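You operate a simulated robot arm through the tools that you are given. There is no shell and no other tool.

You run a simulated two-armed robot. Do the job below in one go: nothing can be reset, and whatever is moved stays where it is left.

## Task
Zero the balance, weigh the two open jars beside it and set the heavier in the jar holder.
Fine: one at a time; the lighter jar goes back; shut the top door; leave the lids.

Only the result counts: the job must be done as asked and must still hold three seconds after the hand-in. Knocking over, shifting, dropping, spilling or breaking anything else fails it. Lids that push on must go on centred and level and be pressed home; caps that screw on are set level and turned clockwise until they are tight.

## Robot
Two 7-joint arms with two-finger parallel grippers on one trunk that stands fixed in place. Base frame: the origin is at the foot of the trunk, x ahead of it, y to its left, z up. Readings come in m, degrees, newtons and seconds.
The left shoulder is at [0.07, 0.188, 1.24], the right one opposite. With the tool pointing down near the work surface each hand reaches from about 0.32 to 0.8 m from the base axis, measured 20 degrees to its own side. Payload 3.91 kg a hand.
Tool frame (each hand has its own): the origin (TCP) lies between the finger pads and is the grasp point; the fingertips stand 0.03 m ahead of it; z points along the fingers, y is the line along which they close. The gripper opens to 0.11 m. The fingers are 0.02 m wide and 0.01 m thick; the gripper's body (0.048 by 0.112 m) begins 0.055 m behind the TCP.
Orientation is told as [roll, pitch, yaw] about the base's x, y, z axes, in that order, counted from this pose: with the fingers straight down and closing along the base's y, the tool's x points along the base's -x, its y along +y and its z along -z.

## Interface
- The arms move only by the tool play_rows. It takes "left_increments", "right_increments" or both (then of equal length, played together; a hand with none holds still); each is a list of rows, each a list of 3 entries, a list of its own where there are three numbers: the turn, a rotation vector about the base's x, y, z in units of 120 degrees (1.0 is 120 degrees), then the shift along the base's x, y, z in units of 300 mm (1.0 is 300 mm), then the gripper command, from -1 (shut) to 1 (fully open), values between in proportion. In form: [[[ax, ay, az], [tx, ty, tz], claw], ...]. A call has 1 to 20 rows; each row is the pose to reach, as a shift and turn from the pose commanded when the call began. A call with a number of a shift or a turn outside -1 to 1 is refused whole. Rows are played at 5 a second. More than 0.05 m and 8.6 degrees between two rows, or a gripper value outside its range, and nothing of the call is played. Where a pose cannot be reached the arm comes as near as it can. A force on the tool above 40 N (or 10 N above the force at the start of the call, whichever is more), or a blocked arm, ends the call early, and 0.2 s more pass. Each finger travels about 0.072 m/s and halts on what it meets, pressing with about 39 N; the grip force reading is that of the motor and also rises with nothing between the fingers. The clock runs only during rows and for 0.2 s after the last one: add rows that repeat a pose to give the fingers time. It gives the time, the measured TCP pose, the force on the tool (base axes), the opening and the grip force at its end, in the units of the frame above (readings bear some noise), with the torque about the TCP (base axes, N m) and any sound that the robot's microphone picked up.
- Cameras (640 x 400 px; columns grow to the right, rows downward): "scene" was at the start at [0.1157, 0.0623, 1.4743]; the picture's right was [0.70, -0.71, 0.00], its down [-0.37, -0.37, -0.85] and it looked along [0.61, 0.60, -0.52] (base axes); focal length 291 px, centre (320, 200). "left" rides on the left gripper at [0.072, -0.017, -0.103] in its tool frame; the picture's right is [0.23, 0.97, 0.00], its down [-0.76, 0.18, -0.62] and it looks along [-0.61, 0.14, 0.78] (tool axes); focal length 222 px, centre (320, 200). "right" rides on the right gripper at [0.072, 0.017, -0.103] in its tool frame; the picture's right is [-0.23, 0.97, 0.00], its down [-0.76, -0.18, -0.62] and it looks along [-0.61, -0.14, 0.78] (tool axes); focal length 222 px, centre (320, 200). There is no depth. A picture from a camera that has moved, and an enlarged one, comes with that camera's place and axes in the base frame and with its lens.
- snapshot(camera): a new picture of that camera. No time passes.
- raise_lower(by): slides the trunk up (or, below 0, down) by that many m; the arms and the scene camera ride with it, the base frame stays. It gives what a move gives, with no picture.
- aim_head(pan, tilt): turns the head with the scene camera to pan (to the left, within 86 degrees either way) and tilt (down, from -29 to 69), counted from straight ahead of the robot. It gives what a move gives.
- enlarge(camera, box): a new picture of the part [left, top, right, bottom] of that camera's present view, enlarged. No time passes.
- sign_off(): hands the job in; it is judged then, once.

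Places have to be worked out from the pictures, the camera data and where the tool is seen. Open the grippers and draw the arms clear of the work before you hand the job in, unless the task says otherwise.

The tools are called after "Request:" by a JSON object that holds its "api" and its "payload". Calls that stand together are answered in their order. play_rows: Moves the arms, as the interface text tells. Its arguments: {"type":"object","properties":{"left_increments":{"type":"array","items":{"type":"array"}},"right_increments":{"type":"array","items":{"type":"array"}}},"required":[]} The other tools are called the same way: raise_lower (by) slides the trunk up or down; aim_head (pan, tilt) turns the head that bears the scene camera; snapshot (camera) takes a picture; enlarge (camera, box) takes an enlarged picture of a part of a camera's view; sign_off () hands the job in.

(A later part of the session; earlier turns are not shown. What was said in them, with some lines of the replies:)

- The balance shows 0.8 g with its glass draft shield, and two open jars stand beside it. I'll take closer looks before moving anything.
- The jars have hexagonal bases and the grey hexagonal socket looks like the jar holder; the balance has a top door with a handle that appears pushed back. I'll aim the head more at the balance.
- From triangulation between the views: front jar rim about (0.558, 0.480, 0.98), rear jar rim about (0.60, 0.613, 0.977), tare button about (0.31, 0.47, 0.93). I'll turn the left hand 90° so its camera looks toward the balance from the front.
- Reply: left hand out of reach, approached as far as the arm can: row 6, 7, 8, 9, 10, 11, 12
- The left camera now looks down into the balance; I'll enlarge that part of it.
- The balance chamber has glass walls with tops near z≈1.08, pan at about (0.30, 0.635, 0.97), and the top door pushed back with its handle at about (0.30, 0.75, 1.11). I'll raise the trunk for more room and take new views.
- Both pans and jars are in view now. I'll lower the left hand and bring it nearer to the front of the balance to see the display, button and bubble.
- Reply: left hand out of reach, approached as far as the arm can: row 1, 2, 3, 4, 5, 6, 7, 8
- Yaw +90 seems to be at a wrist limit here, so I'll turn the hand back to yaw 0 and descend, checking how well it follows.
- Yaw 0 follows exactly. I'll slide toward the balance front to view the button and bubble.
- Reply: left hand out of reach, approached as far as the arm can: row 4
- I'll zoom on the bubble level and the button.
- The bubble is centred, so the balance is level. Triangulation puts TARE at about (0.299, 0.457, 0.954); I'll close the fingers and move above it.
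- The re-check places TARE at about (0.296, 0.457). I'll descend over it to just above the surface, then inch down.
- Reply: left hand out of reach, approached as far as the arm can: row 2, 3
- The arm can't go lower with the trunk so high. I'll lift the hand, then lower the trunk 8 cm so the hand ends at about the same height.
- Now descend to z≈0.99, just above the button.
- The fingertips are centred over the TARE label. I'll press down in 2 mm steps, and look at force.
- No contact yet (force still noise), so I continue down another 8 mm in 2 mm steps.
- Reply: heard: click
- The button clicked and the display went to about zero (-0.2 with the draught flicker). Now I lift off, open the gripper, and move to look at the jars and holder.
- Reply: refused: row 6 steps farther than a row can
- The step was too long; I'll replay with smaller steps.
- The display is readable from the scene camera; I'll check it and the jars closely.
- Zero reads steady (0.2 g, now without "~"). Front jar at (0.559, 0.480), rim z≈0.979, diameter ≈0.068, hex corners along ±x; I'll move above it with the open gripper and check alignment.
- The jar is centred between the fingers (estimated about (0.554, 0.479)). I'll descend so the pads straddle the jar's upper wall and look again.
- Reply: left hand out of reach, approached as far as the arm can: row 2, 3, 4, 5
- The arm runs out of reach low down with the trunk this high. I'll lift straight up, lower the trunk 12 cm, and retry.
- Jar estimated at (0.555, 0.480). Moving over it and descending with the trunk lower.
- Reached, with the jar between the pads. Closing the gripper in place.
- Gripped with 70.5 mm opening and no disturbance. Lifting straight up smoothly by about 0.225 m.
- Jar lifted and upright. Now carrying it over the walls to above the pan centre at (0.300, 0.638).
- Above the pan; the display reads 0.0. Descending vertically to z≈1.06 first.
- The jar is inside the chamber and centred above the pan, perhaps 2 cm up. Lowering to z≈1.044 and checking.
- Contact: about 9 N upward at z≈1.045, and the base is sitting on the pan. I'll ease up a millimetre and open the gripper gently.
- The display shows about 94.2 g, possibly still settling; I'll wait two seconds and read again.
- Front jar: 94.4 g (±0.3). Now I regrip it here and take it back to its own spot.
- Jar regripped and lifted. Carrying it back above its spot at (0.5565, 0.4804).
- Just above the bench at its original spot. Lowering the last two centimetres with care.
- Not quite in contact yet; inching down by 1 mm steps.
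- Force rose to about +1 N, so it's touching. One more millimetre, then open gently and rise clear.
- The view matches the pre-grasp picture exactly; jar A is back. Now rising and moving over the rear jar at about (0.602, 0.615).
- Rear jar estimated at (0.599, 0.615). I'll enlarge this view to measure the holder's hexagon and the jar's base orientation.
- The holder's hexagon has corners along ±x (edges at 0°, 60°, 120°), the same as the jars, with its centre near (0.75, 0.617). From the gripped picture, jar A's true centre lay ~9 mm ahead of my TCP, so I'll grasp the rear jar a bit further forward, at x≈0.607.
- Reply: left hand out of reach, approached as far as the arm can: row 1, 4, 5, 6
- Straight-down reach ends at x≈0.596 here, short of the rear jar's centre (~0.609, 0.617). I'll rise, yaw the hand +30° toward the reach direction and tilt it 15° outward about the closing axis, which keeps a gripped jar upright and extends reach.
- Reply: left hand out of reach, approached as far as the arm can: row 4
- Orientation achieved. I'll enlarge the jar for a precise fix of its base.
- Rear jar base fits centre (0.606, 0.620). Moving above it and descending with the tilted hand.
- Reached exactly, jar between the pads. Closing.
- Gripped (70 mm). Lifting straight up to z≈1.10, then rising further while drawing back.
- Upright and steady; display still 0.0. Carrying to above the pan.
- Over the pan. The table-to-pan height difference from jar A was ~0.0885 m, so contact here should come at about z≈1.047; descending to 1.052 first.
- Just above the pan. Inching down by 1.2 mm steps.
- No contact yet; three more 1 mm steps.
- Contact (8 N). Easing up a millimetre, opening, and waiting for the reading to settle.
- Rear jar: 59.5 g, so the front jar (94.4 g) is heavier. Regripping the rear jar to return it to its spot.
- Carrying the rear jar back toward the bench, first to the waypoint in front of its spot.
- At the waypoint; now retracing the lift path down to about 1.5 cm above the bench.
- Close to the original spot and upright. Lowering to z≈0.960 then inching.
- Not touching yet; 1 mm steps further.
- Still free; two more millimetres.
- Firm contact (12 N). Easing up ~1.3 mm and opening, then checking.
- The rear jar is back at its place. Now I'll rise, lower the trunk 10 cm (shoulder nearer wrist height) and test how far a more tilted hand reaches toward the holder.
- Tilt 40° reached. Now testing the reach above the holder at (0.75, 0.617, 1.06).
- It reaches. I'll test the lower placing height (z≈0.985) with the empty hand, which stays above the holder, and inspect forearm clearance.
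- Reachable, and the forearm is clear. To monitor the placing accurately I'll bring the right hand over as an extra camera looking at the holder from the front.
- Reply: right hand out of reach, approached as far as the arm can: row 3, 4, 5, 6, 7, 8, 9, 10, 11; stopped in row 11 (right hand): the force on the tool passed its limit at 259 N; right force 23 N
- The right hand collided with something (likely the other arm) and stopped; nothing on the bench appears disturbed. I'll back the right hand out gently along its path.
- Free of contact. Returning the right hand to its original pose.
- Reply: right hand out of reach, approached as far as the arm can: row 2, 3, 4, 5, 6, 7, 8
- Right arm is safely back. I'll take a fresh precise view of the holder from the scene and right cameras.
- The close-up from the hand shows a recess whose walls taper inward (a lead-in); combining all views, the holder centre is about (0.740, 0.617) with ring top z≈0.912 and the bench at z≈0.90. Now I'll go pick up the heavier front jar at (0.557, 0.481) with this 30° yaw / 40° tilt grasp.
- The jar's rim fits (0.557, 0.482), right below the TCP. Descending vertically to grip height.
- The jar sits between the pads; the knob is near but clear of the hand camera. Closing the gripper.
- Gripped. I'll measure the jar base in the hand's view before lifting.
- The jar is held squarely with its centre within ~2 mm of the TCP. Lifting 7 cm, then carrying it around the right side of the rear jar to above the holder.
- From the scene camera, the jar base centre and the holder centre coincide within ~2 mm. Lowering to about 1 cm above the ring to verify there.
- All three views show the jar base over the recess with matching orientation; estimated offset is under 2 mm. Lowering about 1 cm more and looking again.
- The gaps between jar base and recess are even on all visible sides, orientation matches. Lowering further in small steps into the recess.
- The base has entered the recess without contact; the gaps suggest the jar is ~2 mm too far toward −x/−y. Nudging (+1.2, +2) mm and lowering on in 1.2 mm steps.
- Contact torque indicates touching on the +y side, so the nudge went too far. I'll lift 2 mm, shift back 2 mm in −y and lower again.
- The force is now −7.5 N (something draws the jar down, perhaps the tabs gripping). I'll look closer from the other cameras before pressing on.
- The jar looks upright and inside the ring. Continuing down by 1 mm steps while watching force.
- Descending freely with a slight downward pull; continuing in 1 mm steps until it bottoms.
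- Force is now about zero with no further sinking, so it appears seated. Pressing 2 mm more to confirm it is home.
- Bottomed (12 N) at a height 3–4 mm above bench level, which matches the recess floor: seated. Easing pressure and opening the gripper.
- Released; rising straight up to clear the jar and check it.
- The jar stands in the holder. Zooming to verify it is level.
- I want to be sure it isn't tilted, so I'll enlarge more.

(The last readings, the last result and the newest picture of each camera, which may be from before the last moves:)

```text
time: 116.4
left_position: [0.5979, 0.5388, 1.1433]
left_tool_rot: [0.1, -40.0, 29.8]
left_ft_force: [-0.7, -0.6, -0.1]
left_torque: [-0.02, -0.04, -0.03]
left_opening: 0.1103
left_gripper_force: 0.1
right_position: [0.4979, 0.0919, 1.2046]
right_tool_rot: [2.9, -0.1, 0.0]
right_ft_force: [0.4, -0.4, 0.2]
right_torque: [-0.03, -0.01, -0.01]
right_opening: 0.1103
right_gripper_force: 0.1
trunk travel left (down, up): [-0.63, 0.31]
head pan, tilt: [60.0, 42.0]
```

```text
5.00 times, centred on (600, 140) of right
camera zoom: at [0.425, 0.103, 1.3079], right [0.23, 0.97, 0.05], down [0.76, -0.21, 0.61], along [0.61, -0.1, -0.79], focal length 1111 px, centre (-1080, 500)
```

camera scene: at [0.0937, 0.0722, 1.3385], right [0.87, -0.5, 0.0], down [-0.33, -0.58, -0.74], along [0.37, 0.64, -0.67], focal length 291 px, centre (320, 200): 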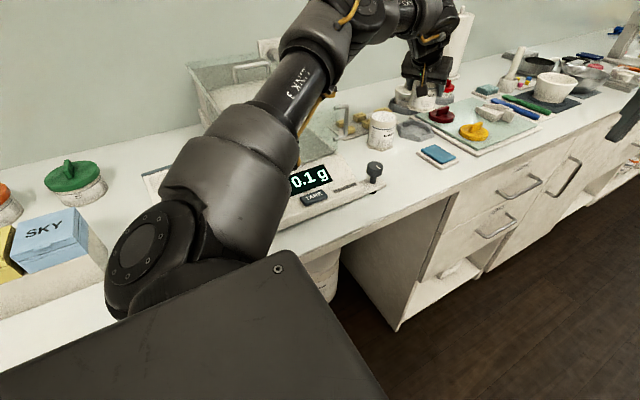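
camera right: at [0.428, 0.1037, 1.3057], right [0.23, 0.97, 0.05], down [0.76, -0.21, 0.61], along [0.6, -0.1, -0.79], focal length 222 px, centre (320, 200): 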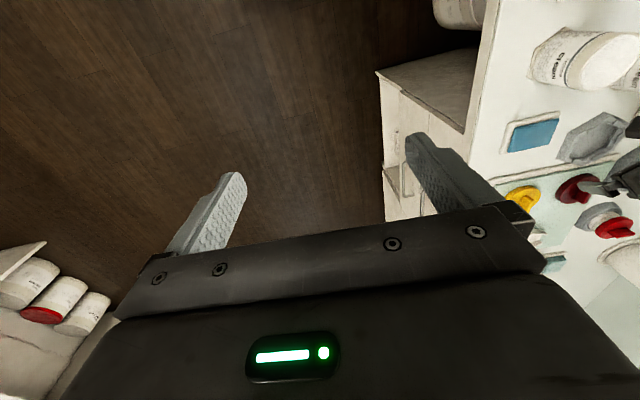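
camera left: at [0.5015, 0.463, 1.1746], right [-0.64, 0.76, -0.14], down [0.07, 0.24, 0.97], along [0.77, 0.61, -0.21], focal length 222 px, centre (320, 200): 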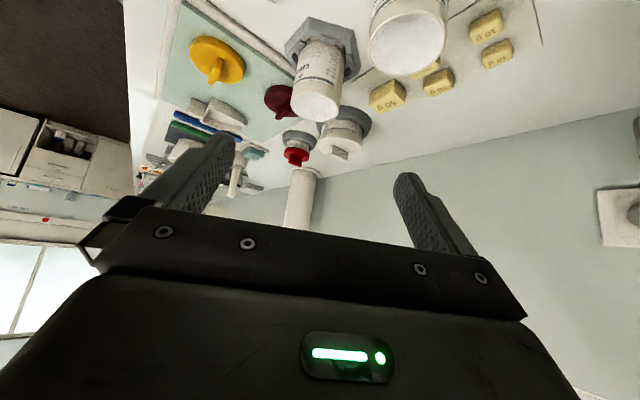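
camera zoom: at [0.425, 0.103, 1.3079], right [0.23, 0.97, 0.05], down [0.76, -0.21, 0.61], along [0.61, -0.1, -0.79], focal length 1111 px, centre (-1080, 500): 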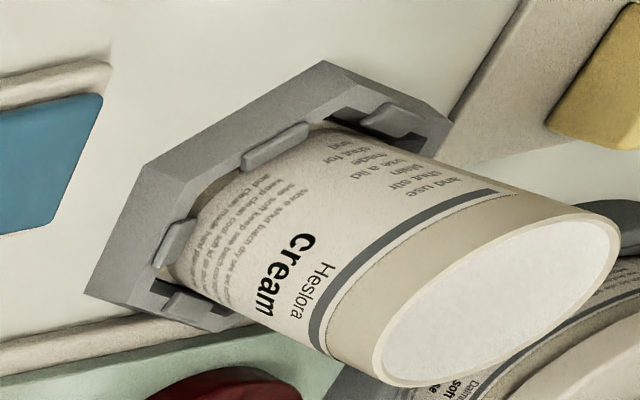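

The jar leans by exactly the perspective amount (upright within ~1°), same as the rear jar. Next is the top door: raising the trunk and bringing the hand back to straight down, yaw 0.

Request:
{"api": "raise_lower", "payload": {"by": 0.14}}

Request:
{"api": "play_rows", "payload": {"left_increments": [[[-0.0333, 0.0577, 0], [0, 0, 0], 1], [[-0.0667, 0.1155, 0], [0, 0, 0], 1], [[-0.1, 0.1732, 0], [-0.05, 0, 0], 1], [[-0.1333, 0.2309, 0], [-0.1, 0, 0], 1], [[-0.1667, 0.2887, 0], [-0.15, 0, 0], 1], [[-0.1667, 0.2887, 0], [-0.2, 0, 0], 1]]}}

Request:
{"api": "play_rows", "payload": {"left_increments": [[[0, 0, -0.0625], [-0.1, 0.03, 0], 1], [[0, 0, -0.125], [-0.2, 0.06, 0], 1], [[0, 0, -0.1875], [-0.3, 0.1, 0], 1], [[0, 0, -0.25], [-0.4, 0.13, 0], 1], [[0, 0, -0.25], [-0.5, 0.16, 0], 1]]}}

Request:
{"api": "snapshot", "payload": {"camera": "left"}}

Request:
{"api": "snapshot", "payload": {"camera": "scene"}}

```text
time: 118.1
left_position: [0.6006, 0.54, 1.2803]
left_tool_rot: [0.3, -40.0, 29.8]
left_ft_force: [0.1, 0.6, 0.6]
left_torque: [0.01, 0.01, 0.02]
left_opening: 0.1102
left_gripper_force: 0.0
right_position: [0.4992, 0.0918, 1.3429]
right_tool_rot: [2.9, 0.0, 0.1]
right_ft_force: [0.4, 0.0, 0.2]
right_torque: [0.03, -0.01, -0.03]
right_opening: 0.1102
right_gripper_force: 0.1
trunk travel left (down, up): [-0.77, 0.17]
head pan, tilt: [60.0, 42.0]
```

```text
time: 119.5
left_position: [0.5269, 0.537, 1.27]
left_tool_rot: [-0.2, -0.1, 29.9]
left_ft_force: [0.0, 0.0, -0.3]
left_torque: [-0.03, -0.04, -0.05]
left_opening: 0.1099
left_gripper_force: 0.1
left hand out of reach, approached as far as the arm can: row 5, 6
right_position: [0.4991, 0.0919, 1.3442]
right_tool_rot: [3.1, -0.1, -0.1]
right_ft_force: [0.7, 0.5, 0.4]
right_torque: [-0.01, 0.01, -0.03]
right_opening: 0.1097
right_gripper_force: 0.0
trunk travel left (down, up): [-0.77, 0.17]
head pan, tilt: [60.0, 42.0]
```

```text
time: 120.7
left_position: [0.3741, 0.5869, 1.2707]
left_tool_rot: [0.0, -0.1, -0.2]
left_ft_force: [-0.5, 1.3, -0.2]
left_torque: [-0.02, -0.01, -0.01]
left_opening: 0.11
left_gripper_force: 0.1
right_position: [0.4961, 0.0933, 1.3445]
right_tool_rot: [2.9, 0.0, 0.1]
right_ft_force: [0.3, -0.2, 0.8]
right_torque: [0.01, -0.03, -0.01]
right_opening: 0.1101
right_gripper_force: 0.1
trunk travel left (down, up): [-0.77, 0.17]
head pan, tilt: [60.0, 42.0]
```

```text
taken
camera left: at [0.3016, 0.5688, 1.373], right [-0.22, 0.97, 0.0], down [0.76, 0.17, 0.62], along [0.61, 0.14, -0.78], focal length 222 px, centre (320, 200)
```

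left: 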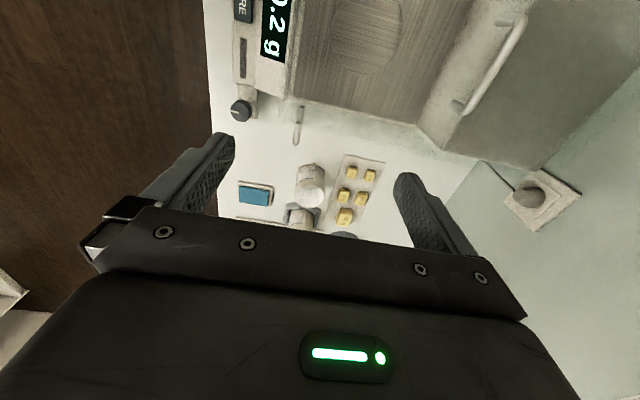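

```text
taken
camera scene: at [0.0906, 0.073, 1.4787], right [0.87, -0.5, 0.0], down [-0.33, -0.58, -0.74], along [0.37, 0.64, -0.67], focal length 291 px, centre (320, 200)
```

scene: 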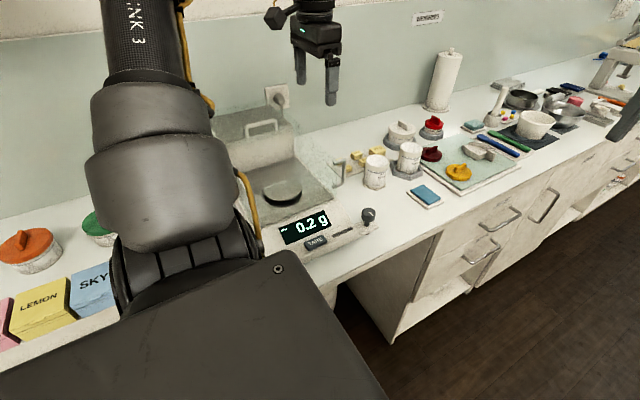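

I'll zoom on the balance top and handle from both cameras to plan the door.

Request:
{"api": "enlarge", "payload": {"camera": "scene", "box": [200, 80, 360, 210]}}

Request:
{"api": "enlarge", "payload": {"camera": "left", "box": [280, 0, 600, 180]}}

```text
3.08 times, centred on (280, 145) of scene
camera zoom: at [0.0906, 0.073, 1.4787], right [0.87, -0.5, 0.0], down [-0.33, -0.58, -0.74], along [0.37, 0.64, -0.67], focal length 896 px, centre (443, 369)
```

zoom: 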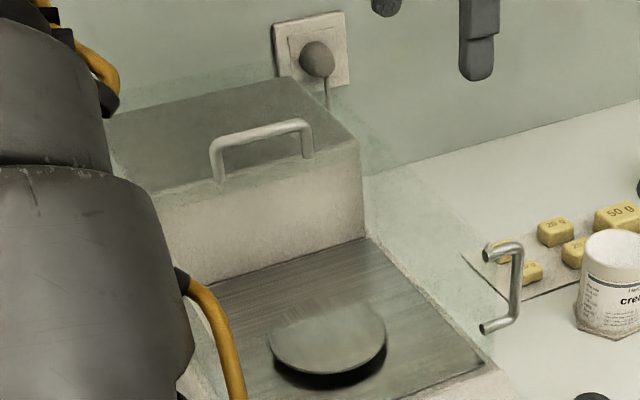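

```text
2.00 times, centred on (440, 90) of left
camera zoom: at [0.3016, 0.5688, 1.373], right [-0.22, 0.97, 0.0], down [0.76, 0.17, 0.62], along [0.61, 0.14, -0.78], focal length 444 px, centre (80, 420)
```

zoom: 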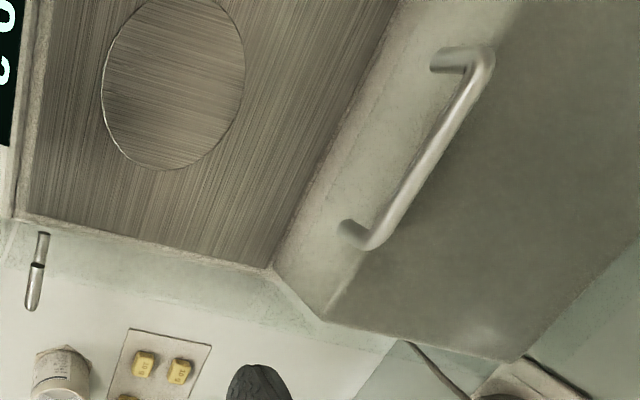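

The handle bar runs along x from about x 0.26 to 0.34 at y≈0.737, z≈1.128. I'll move above its middle with open fingers.

Request:
{"api": "play_rows", "payload": {"left_increments": [[[0, 0, 0], [-0.06, 0.12, 0], 1], [[0, 0, 0], [-0.12, 0.25, 0], 1], [[0, 0, 0], [-0.18, 0.37, -0.02], 1], [[0, 0, 0], [-0.247, 0.48, -0.06], 1], [[0, 0, 0], [-0.247, 0.5, -0.13], 1], [[0, 0, 0], [-0.247, 0.5, -0.2], 1], [[0, 0, 0], [-0.247, 0.5, -0.2], 1]]}}

Request:
{"api": "snapshot", "payload": {"camera": "left"}}

Request:
{"api": "enlarge", "payload": {"camera": "scene", "box": [200, 60, 360, 190]}}

```text
time: 122.3
left_position: [0.3031, 0.7348, 1.2077]
left_tool_rot: [0.1, 0.0, -0.1]
left_ft_force: [-0.3, 0.4, -0.7]
left_torque: [0.03, 0.0, 0.0]
left_opening: 0.11
left_gripper_force: 0.0
right_position: [0.4994, 0.0918, 1.3433]
right_tool_rot: [3.0, 0.1, 0.0]
right_ft_force: [-0.5, 0.9, 0.2]
right_torque: [-0.01, -0.02, -0.05]
right_opening: 0.1099
right_gripper_force: 0.1
trunk travel left (down, up): [-0.77, 0.17]
head pan, tilt: [60.0, 42.0]
```

```text
taken
camera left: at [0.2314, 0.7171, 1.3104], right [-0.23, 0.97, 0.0], down [0.76, 0.18, 0.62], along [0.61, 0.14, -0.78], focal length 222 px, centre (320, 200)
```

left: 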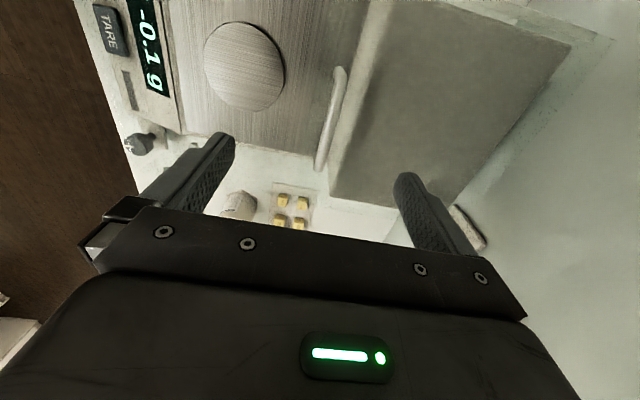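

```text
3.08 times, centred on (280, 125) of scene
camera zoom: at [0.0931, 0.0722, 1.4785], right [0.87, -0.5, 0.0], down [-0.33, -0.58, -0.74], along [0.37, 0.64, -0.67], focal length 896 px, centre (443, 431)
```

zoom: 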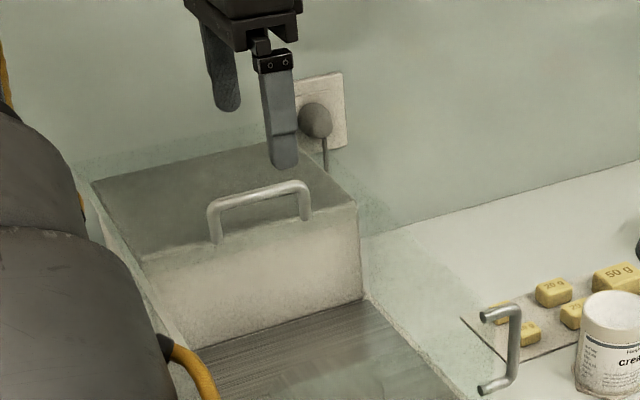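

Bar confirmed at y≈0.739, mid x≈0.295. Descending with the fingers straddling it.

Request:
{"api": "play_rows", "payload": {"left_increments": [[[0, 0, 0], [-0.023, 0.013, -0.06], 1], [[0, 0, 0], [-0.023, 0.013, -0.13], 1], [[0, 0, 0], [-0.023, 0.013, -0.19], 1], [[0, 0, 0], [-0.023, 0.013, -0.22], 1], [[0, 0, 0], [-0.023, 0.013, -0.22], 1]]}}

Request:
{"api": "snapshot", "payload": {"camera": "left"}}

Request:
{"api": "enlarge", "payload": {"camera": "scene", "box": [200, 60, 360, 190]}}

```text
time: 123.5
left_position: [0.2983, 0.7409, 1.1438]
left_tool_rot: [0.0, 0.2, -0.1]
left_ft_force: [0.5, 0.1, 0.0]
left_torque: [0.0, 0.01, -0.01]
left_opening: 0.1099
left_gripper_force: 0.0
right_position: [0.4998, 0.0936, 1.3437]
right_tool_rot: [3.0, 0.0, 0.0]
right_ft_force: [-0.3, -0.3, 0.1]
right_torque: [-0.01, 0.0, 0.0]
right_opening: 0.1102
right_gripper_force: 0.0
trunk travel left (down, up): [-0.77, 0.17]
head pan, tilt: [60.0, 42.0]
```

```text
taken
camera left: at [0.2255, 0.7226, 1.2465], right [-0.23, 0.97, 0.0], down [0.76, 0.18, 0.62], along [0.61, 0.14, -0.78], focal length 222 px, centre (320, 200)
```

left: 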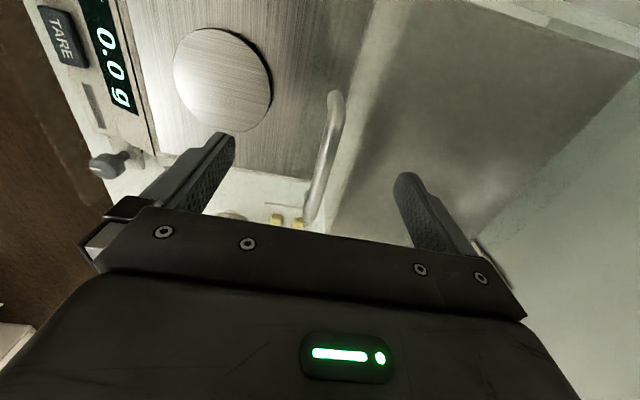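

```text
3.08 times, centred on (280, 125) of scene
camera zoom: at [0.0934, 0.0721, 1.4785], right [0.87, -0.5, 0.0], down [-0.33, -0.58, -0.74], along [0.37, 0.64, -0.67], focal length 896 px, centre (443, 431)
```

zoom: 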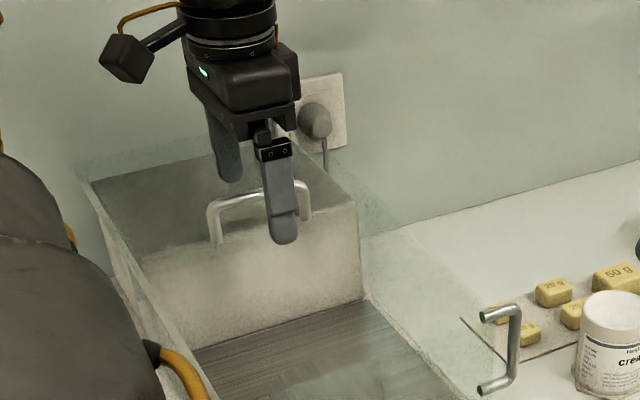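

The bar is between the fingers. Lowering 5 mm more and closing on it.

Request:
{"api": "play_rows", "payload": {"left_increments": [[[0, 0, 0], [0, 0, -0.01], 1], [[0, 0, 0], [0, 0, -0.017], 1], [[0, 0, 0], [0, 0, -0.017], 0.3], [[0, 0, 0], [0, 0, -0.017], -0.4], [[0, 0, 0], [0, 0, -0.017], -1], [[0, 0, 0], [0, 0, -0.017], -1], [[0, 0, 0], [0, 0, -0.017], -1], [[0, 0, 0], [0, 0, -0.017], -1]]}}

Request:
{"api": "snapshot", "payload": {"camera": "left"}}

Request:
{"api": "enlarge", "payload": {"camera": "scene", "box": [200, 60, 360, 190]}}

```text
time: 125.3
left_position: [0.2978, 0.7394, 1.139]
left_tool_rot: [-0.1, 0.1, -0.3]
left_ft_force: [-0.1, 1.2, -0.4]
left_torque: [-0.01, -0.12, 0.09]
left_opening: 0.0095
left_gripper_force: 44.8
right_position: [0.4993, 0.0924, 1.3426]
right_tool_rot: [3.1, 0.0, 0.0]
right_ft_force: [-0.7, 0.1, 0.1]
right_torque: [0.01, -0.01, 0.01]
right_opening: 0.1101
right_gripper_force: 0.0
trunk travel left (down, up): [-0.77, 0.17]
head pan, tilt: [60.0, 42.0]
```

```text
taken
camera left: at [0.226, 0.7223, 1.2415], right [-0.23, 0.97, 0.0], down [0.76, 0.18, 0.62], along [0.61, 0.14, -0.78], focal length 222 px, centre (320, 200)
```

left: 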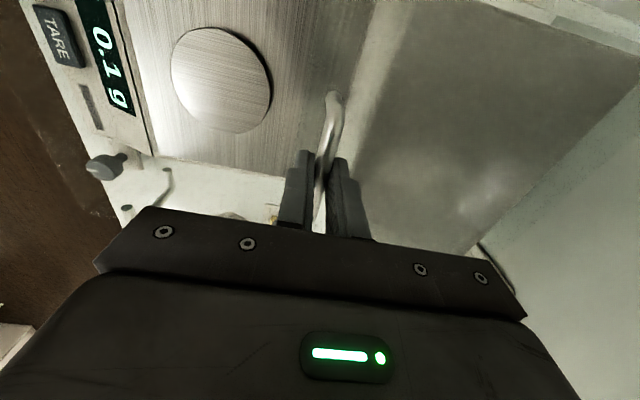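

```text
3.08 times, centred on (280, 125) of scene
camera zoom: at [0.0934, 0.0722, 1.4785], right [0.87, -0.5, 0.0], down [-0.33, -0.58, -0.74], along [0.37, 0.64, -0.67], focal length 896 px, centre (443, 431)
```

zoom: 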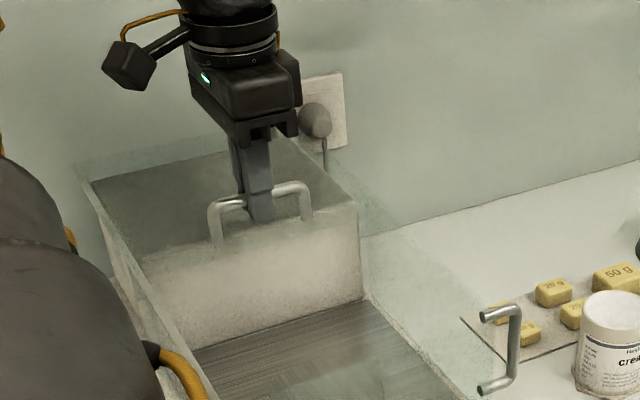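

The bar is gripped (9.5 mm). Pulling it toward −y slowly, 3 cm first, to check it slides.

Request:
{"api": "play_rows", "payload": {"left_increments": [[[0, 0, 0], [0, -0.015, 0], -1], [[0, 0, 0], [0, -0.04, 0], -1], [[0, 0, 0], [0, -0.07, 0], -1], [[0, 0, 0], [0, -0.1, 0], -1], [[0, 0, 0], [0, -0.1, 0], -1]]}}

Request:
{"api": "enlarge", "payload": {"camera": "scene", "box": [200, 60, 360, 190]}}

```text
time: 126.5
left_position: [0.2976, 0.7081, 1.138]
left_tool_rot: [0.1, 0.0, -0.2]
left_ft_force: [2.2, -0.3, 1.0]
left_torque: [-0.02, -0.27, 0.09]
left_opening: 0.0095
left_gripper_force: 45.2
right_position: [0.5003, 0.0918, 1.3424]
right_tool_rot: [2.9, 0.0, 0.0]
right_ft_force: [0.2, 1.3, -0.3]
right_torque: [0.04, -0.07, 0.0]
right_opening: 0.1103
right_gripper_force: 0.1
trunk travel left (down, up): [-0.77, 0.17]
head pan, tilt: [60.0, 42.0]
```

```text
3.08 times, centred on (280, 125) of scene
camera zoom: at [0.0938, 0.0717, 1.4785], right [0.87, -0.5, 0.0], down [-0.34, -0.58, -0.74], along [0.37, 0.64, -0.67], focal length 896 px, centre (443, 431)
```

zoom: 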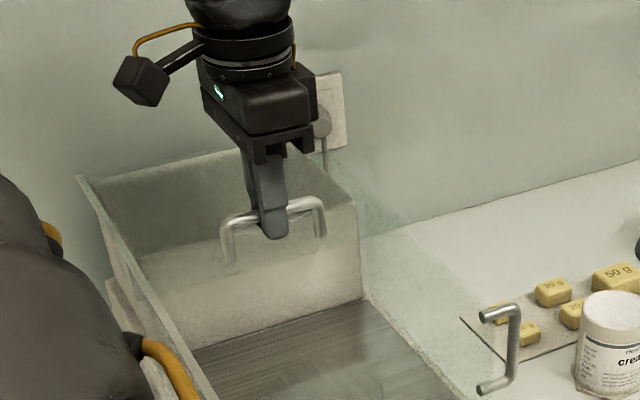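

The door slides smoothly. Pulling another 12 cm.

Request:
{"api": "play_rows", "payload": {"left_increments": [[[0, 0, 0], [0, -0.03, 0], -1], [[0, 0, 0], [0, -0.07, 0], -1], [[0, 0, 0], [0, -0.115, 0], -1], [[0, 0, 0], [0, -0.16, 0], -1], [[0, 0, 0], [0, -0.205, 0], -1], [[0, 0, 0], [0, -0.25, 0], -1], [[0, 0, 0], [0, -0.295, 0], -1], [[0, 0, 0], [0, -0.34, 0], -1], [[0, 0, 0], [0, -0.38, 0], -1], [[0, 0, 0], [0, -0.4, 0], -1], [[0, 0, 0], [0, -0.4, 0], -1]]}}

Request:
{"api": "enlarge", "payload": {"camera": "scene", "box": [200, 60, 360, 190]}}

Request:
{"api": "snapshot", "payload": {"camera": "left"}}

```text
time: 128.9
left_position: [0.2994, 0.5888, 1.1385]
left_tool_rot: [0.0, 0.1, -0.1]
left_ft_force: [-0.3, 0.1, -1.6]
left_torque: [0.02, 0.78, 0.16]
left_opening: 0.0098
left_gripper_force: 45.0
right_position: [0.4992, 0.0925, 1.3428]
right_tool_rot: [2.8, 0.0, -0.1]
right_ft_force: [-0.1, 0.1, -0.2]
right_torque: [-0.01, -0.03, 0.01]
right_opening: 0.1096
right_gripper_force: 0.0
trunk travel left (down, up): [-0.77, 0.17]
head pan, tilt: [60.0, 42.0]
```

```text
3.08 times, centred on (280, 125) of scene
camera zoom: at [0.0937, 0.0724, 1.4785], right [0.87, -0.5, 0.0], down [-0.34, -0.58, -0.74], along [0.37, 0.64, -0.67], focal length 896 px, centre (443, 431)
```

zoom: 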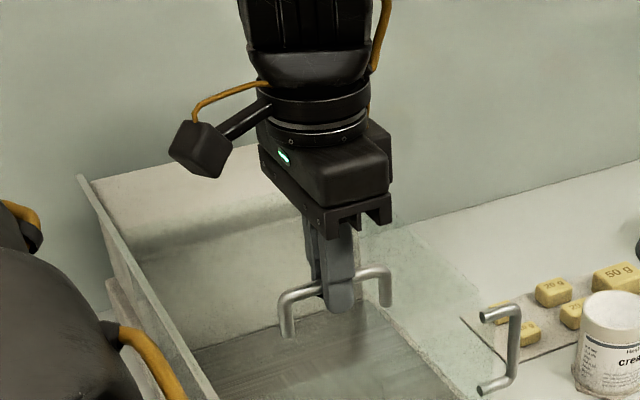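

```text
taken
camera left: at [0.226, 0.5716, 1.2416], right [-0.23, 0.97, 0.0], down [0.76, 0.18, 0.62], along [0.61, 0.14, -0.78], focal length 222 px, centre (320, 200)
```

left: 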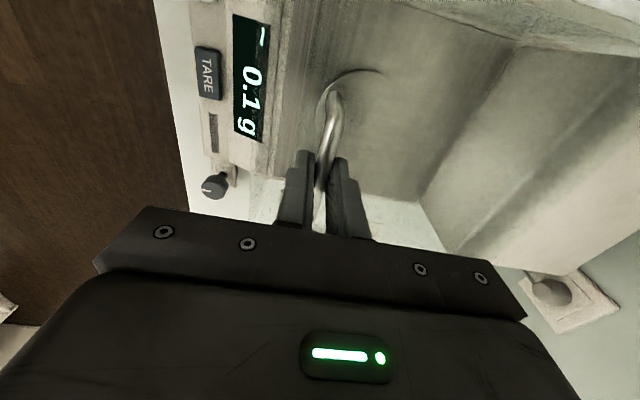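

Nearly there. Pulling on in small steps until it meets its stop.

Request:
{"api": "play_rows", "payload": {"left_increments": [[[0, 0, 0], [0, -0.015, 0], -1], [[0, 0, 0], [0, -0.03, 0], -1], [[0, 0, 0], [0, -0.045, 0], -1], [[0, 0, 0], [0, -0.06, 0], -1], [[0, 0, 0], [0, -0.07, 0], -1], [[0, 0, 0], [0, -0.07, 0], -1]]}}

Request:
{"api": "enlarge", "payload": {"camera": "scene", "box": [200, 60, 360, 190]}}

Request:
{"api": "enlarge", "payload": {"camera": "left", "box": [160, 0, 480, 230]}}

```text
time: 130.3
left_position: [0.2972, 0.567, 1.1385]
left_tool_rot: [0.1, 0.1, 0.0]
left_ft_force: [0.4, 0.7, 1.0]
left_torque: [-0.03, 0.55, 0.08]
left_opening: 0.0097
left_gripper_force: 45.3
right_position: [0.4996, 0.0919, 1.3436]
right_tool_rot: [3.1, 0.0, -0.1]
right_ft_force: [-0.1, -0.7, -1.2]
right_torque: [-0.01, 0.06, -0.01]
right_opening: 0.1101
right_gripper_force: 0.0
trunk travel left (down, up): [-0.77, 0.17]
head pan, tilt: [60.0, 42.0]
```

```text
3.08 times, centred on (280, 125) of scene
camera zoom: at [0.0934, 0.0721, 1.4786], right [0.87, -0.5, 0.0], down [-0.33, -0.58, -0.74], along [0.37, 0.64, -0.67], focal length 896 px, centre (443, 431)
```

zoom: 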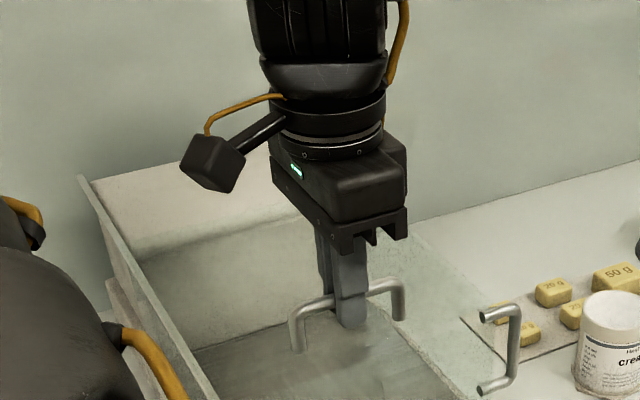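

```text
1.74 times, centred on (320, 115) of left
camera zoom: at [0.2258, 0.5506, 1.2415], right [-0.22, 0.97, 0.0], down [0.76, 0.18, 0.62], along [0.61, 0.14, -0.78], focal length 386 px, centre (320, 348)
```

zoom: 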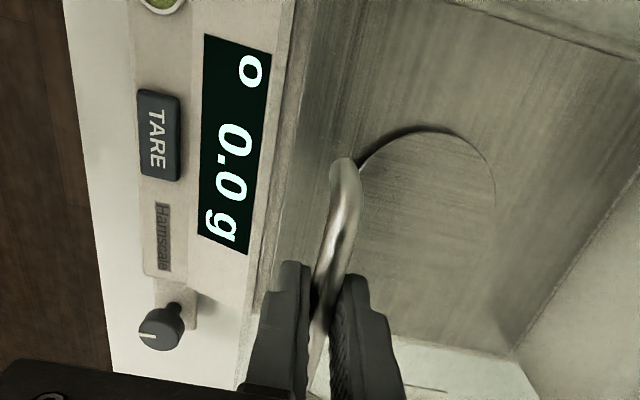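

The display now shows the stability mark "o 0.0 g", so the draught is gone. I'll pull a little further to make sure it's against its stop.

Request:
{"api": "play_rows", "payload": {"left_increments": [[[0, 0, 0], [0, -0.008, 0], -1], [[0, 0, 0], [0, -0.016, 0], -1], [[0, 0, 0], [0, -0.024, 0], -1], [[0, 0, 0], [0, -0.024, 0], -1]]}}

Request:
{"api": "enlarge", "payload": {"camera": "left", "box": [160, 0, 480, 230]}}

```text
time: 131.3
left_position: [0.2977, 0.5612, 1.138]
left_tool_rot: [-0.1, -0.1, -0.2]
left_ft_force: [0.9, 0.2, -3.6]
left_torque: [-0.01, -0.51, 0.12]
left_opening: 0.0097
left_gripper_force: 45.0
right_position: [0.4989, 0.0918, 1.344]
right_tool_rot: [2.9, 0.0, 0.0]
right_ft_force: [0.7, 0.0, -0.3]
right_torque: [0.01, 0.0, -0.03]
right_opening: 0.1098
right_gripper_force: 0.1
trunk travel left (down, up): [-0.77, 0.17]
head pan, tilt: [60.0, 42.0]
```

```text
1.74 times, centred on (320, 115) of left
camera zoom: at [0.2258, 0.5441, 1.2415], right [-0.22, 0.97, 0.0], down [0.76, 0.18, 0.62], along [0.61, 0.14, -0.78], focal length 386 px, centre (320, 348)
```

zoom: 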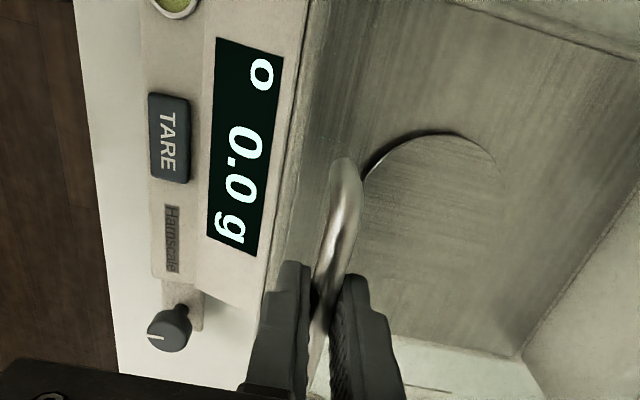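

It still moves freely (y 0.561). Continuing in 2–3 mm steps until resistance.

Request:
{"api": "play_rows", "payload": {"left_increments": [[[0, 0, 0], [0, -0.008, 0], -1], [[0, 0, 0], [0, -0.016, 0], -1], [[0, 0, 0], [0, -0.024, 0], -1], [[0, 0, 0], [0, -0.024, 0], -1]]}}

Request:
{"api": "enlarge", "payload": {"camera": "left", "box": [160, 0, 480, 230]}}

Request:
{"api": "enlarge", "payload": {"camera": "scene", "box": [200, 80, 360, 240]}}

```text
time: 132.3
left_position: [0.2975, 0.5548, 1.1382]
left_tool_rot: [0.2, 0.0, 0.0]
left_ft_force: [5.5, 12.3, 17.7]
left_torque: [0.14, 0.96, 0.01]
left_opening: 0.0096
left_gripper_force: 44.5
right_position: [0.4999, 0.0923, 1.3427]
right_tool_rot: [2.8, -0.1, 0.0]
right_ft_force: [0.0, 0.0, 0.5]
right_torque: [0.0, 0.01, 0.0]
right_opening: 0.1099
right_gripper_force: 0.1
trunk travel left (down, up): [-0.77, 0.17]
head pan, tilt: [60.0, 42.0]
```

```text
1.74 times, centred on (320, 115) of left
camera zoom: at [0.2258, 0.5381, 1.2413], right [-0.23, 0.97, 0.0], down [0.76, 0.18, 0.62], along [0.61, 0.14, -0.78], focal length 386 px, centre (320, 348)
```

zoom: 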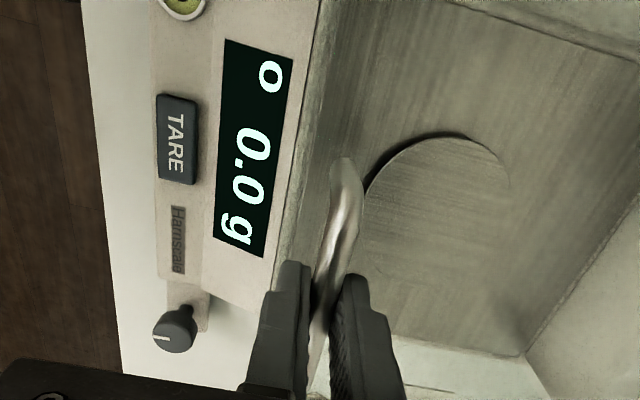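

```text
2.50 times, centred on (280, 160) of scene
camera zoom: at [0.0938, 0.073, 1.4787], right [0.87, -0.5, 0.0], down [-0.33, -0.58, -0.74], along [0.37, 0.64, -0.67], focal length 728 px, centre (420, 300)
```

zoom: 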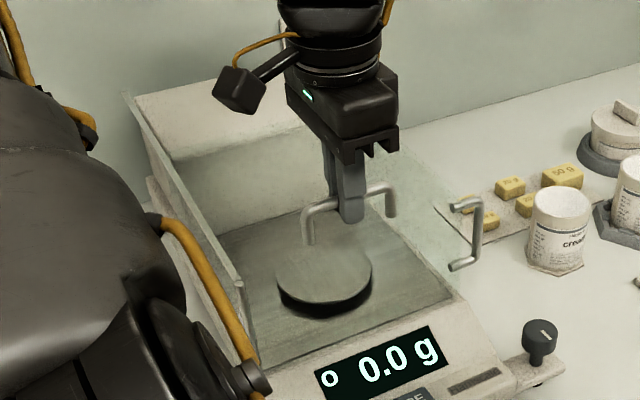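

Resistance of 12 N at y≈0.555: the door is against its stop and the display reads "o 0.0 g". Opening the fingers and lifting straight up.

Request:
{"api": "play_rows", "payload": {"left_increments": [[[0, 0, 0], [0, 0, 0], -0.7], [[0, 0, 0], [0, 0, 0], -0.4], [[0, 0, 0], [0, 0, 0], 0.2], [[0, 0, 0], [0, 0, 0], 0.2], [[0, 0, 0], [0, 0, 0], 0.2], [[0, 0, 0], [0, 0, 0.05], 0.2], [[0, 0, 0], [0, 0, 0.15], 0.2], [[0, 0, 0], [0, 0, 0.28], 0.2], [[0, 0, 0], [0, 0, 0.4], 0.2]]}}

Request:
{"api": "snapshot", "payload": {"camera": "left"}}

Request:
{"api": "enlarge", "payload": {"camera": "scene", "box": [200, 80, 360, 260]}}

```text
time: 134.3
left_position: [0.2983, 0.5525, 1.2598]
left_tool_rot: [0.1, 0.0, -0.1]
left_ft_force: [-1.2, -0.3, -0.6]
left_torque: [-0.02, 0.0, 0.02]
left_opening: 0.0658
left_gripper_force: 0.0
right_position: [0.4987, 0.0911, 1.3439]
right_tool_rot: [3.0, 0.0, 0.0]
right_ft_force: [-0.1, -0.7, -0.5]
right_torque: [0.0, 0.01, -0.01]
right_opening: 0.1101
right_gripper_force: 0.0
trunk travel left (down, up): [-0.77, 0.17]
head pan, tilt: [60.0, 42.0]
```

```text
taken
camera left: at [0.226, 0.5349, 1.3632], right [-0.22, 0.97, 0.0], down [0.76, 0.17, 0.62], along [0.61, 0.14, -0.78], focal length 222 px, centre (320, 200)
```

left: 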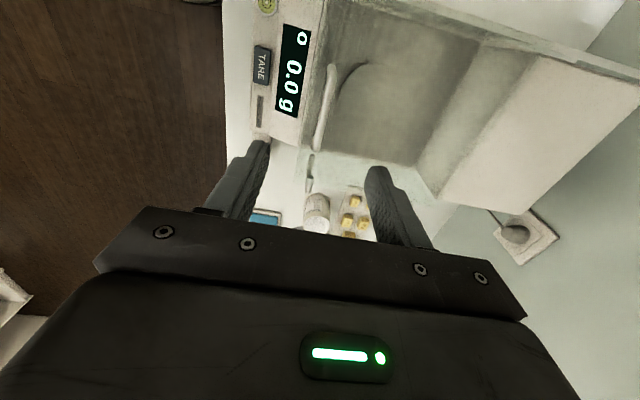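

```text
2.22 times, centred on (280, 170) of scene
camera zoom: at [0.0931, 0.07, 1.4786], right [0.87, -0.5, 0.0], down [-0.33, -0.58, -0.74], along [0.37, 0.64, -0.67], focal length 647 px, centre (409, 267)
```

zoom: 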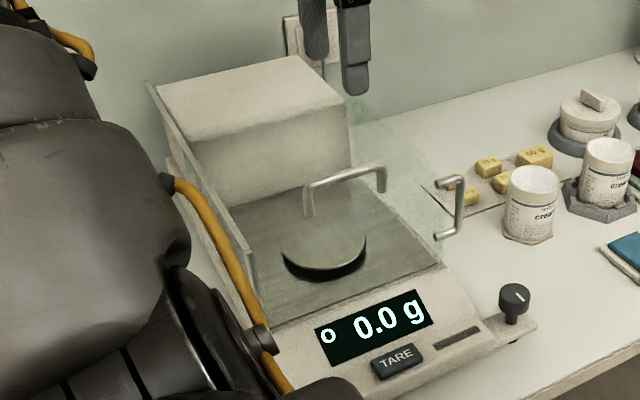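

Door is shut and the balance shows a stable 0.0 g. I'll open the gripper fully and withdraw the left arm upward to about its starting position.

Request:
{"api": "play_rows", "payload": {"left_increments": [[[0, 0, 0], [0.08, -0.05, 0.05], 0.6], [[0, 0, 0], [0.18, -0.12, 0.08], 1], [[0, 0, 0], [0.28, -0.2, 0.08], 1], [[0, 0, 0], [0.38, -0.28, 0.08], 1], [[0, 0, 0], [0.44, -0.34, 0.08], 1], [[0, 0, 0], [0.44, -0.34, 0.08], 1]]}}

Request:
{"api": "raise_lower", "payload": {"by": 0.12}}

Request:
{"api": "snapshot", "payload": {"camera": "left"}}

Request:
{"api": "snapshot", "payload": {"camera": "scene"}}

```text
time: 135.7
left_position: [0.4283, 0.4525, 1.2827]
left_tool_rot: [0.0, 0.0, -0.2]
left_ft_force: [-0.4, 0.5, 1.2]
left_torque: [-0.02, 0.0, 0.0]
left_opening: 0.1099
left_gripper_force: 0.1
right_position: [0.4991, 0.0917, 1.3436]
right_tool_rot: [2.9, 0.0, 0.0]
right_ft_force: [-0.2, 0.3, 0.6]
right_torque: [-0.02, -0.02, -0.02]
right_opening: 0.1099
right_gripper_force: 0.0
trunk travel left (down, up): [-0.77, 0.17]
head pan, tilt: [60.0, 42.0]
```

```text
time: 137.2
left_position: [0.4301, 0.4525, 1.404]
left_tool_rot: [0.0, 0.1, -0.1]
left_ft_force: [-0.8, -0.2, 0.5]
left_torque: [-0.03, 0.0, -0.01]
left_opening: 0.1098
left_gripper_force: 0.0
right_position: [0.5, 0.0929, 1.465]
right_tool_rot: [3.0, 0.0, 0.1]
right_ft_force: [0.0, 0.7, -0.4]
right_torque: [0.01, 0.01, -0.03]
right_opening: 0.1102
right_gripper_force: 0.0
trunk travel left (down, up): [-0.89, 0.05]
head pan, tilt: [60.0, 42.0]
```

```text
taken
camera left: at [0.3563, 0.4354, 1.506], right [-0.23, 0.97, 0.0], down [0.76, 0.18, 0.62], along [0.61, 0.14, -0.78], focal length 222 px, centre (320, 200)
```

left: 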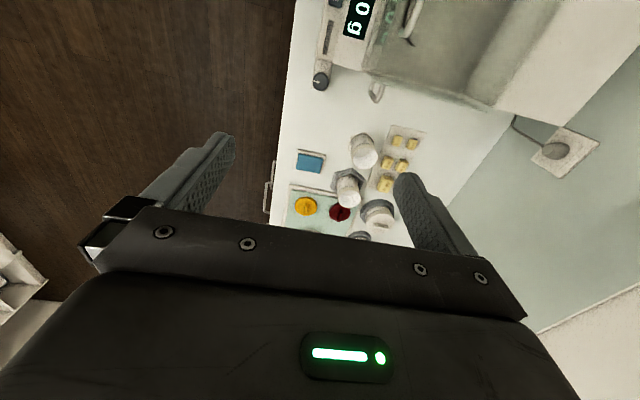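

```text
taken
camera scene: at [0.0937, 0.0722, 1.5984], right [0.87, -0.5, 0.0], down [-0.33, -0.58, -0.74], along [0.37, 0.64, -0.67], focal length 291 px, centre (320, 200)
```

scene: 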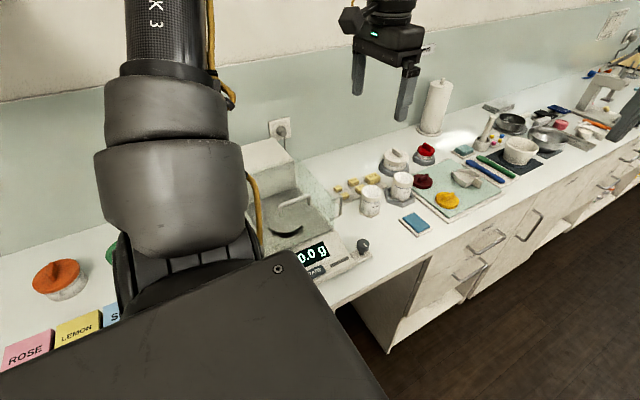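

Both arms are clear; one last close look at the jars, holder and balance.

Request:
{"api": "enlarge", "payload": {"camera": "scene", "box": [350, 140, 440, 230]}}

Request:
{"api": "enlarge", "payload": {"camera": "left", "box": [270, 0, 530, 220]}}

```text
4.44 times, centred on (395, 185) of scene
camera zoom: at [0.0937, 0.0722, 1.5984], right [0.87, -0.5, 0.0], down [-0.33, -0.58, -0.74], along [0.37, 0.64, -0.67], focal length 1294 px, centre (-13, 267)
```

zoom: 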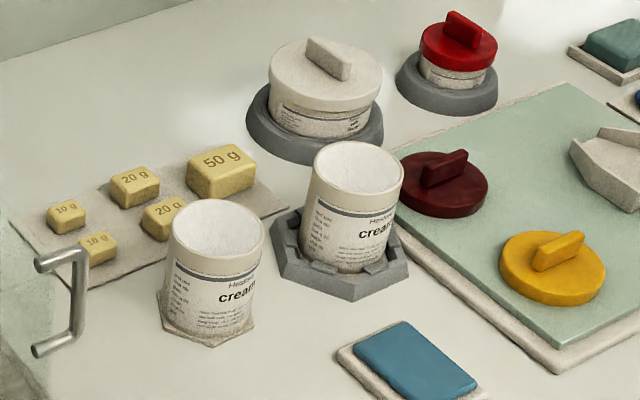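

```text
1.82 times, centred on (400, 110) of left
camera zoom: at [0.3563, 0.4354, 1.506], right [-0.23, 0.97, 0.0], down [0.76, 0.18, 0.62], along [0.61, 0.14, -0.78], focal length 404 px, centre (174, 364)
```

zoom: 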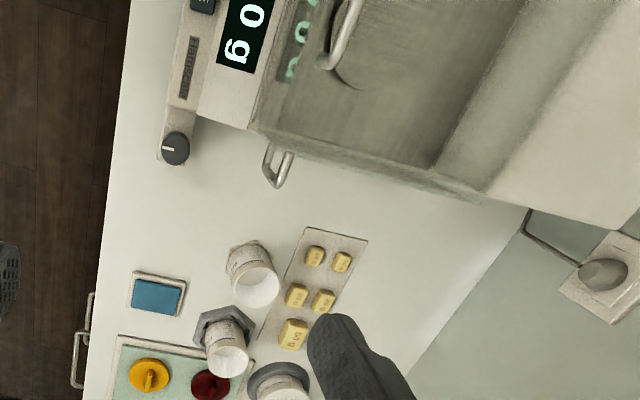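

Everything is as asked: the balance reads a stable zero with its top door shut, the lighter jar (59.5 g) is back in place, and the heavier jar (94.4 g) is seated in the holder. The lids are untouched and the arms are clear, so I'm handing in.

Request:
{"api": "sign_off", "payload": {}}

```text
The job is handed in.
```

The job is done and handed in. The front jar is the heavier one and is now seated upright in the jar holder.

| Jar | Weight | Where it is now |
|---|---|---|
| Front | 94.4 g | In the jar holder |
| Rear | 59.5 g | Back on its own spot, within about 2 mm |

- **Readings:** Both weights were taken with the top door open, when the display flickered by about 0.2 g. That is tiny next to the 35 g difference.
- **Balance:** I zeroed it before weighing. With the top door now shut, it shows a stable 0.0 g with nothing on the pan.
- **Lids:** I left them where they were.
- **Collision:** While I was moving the right arm for a better camera angle, it ran into something, probably the left arm, and stopped at 259 N. I backed it out, and nothing on the bench looked disturbed afterwards.

Both grippers are open and the arms are clear of the bench.
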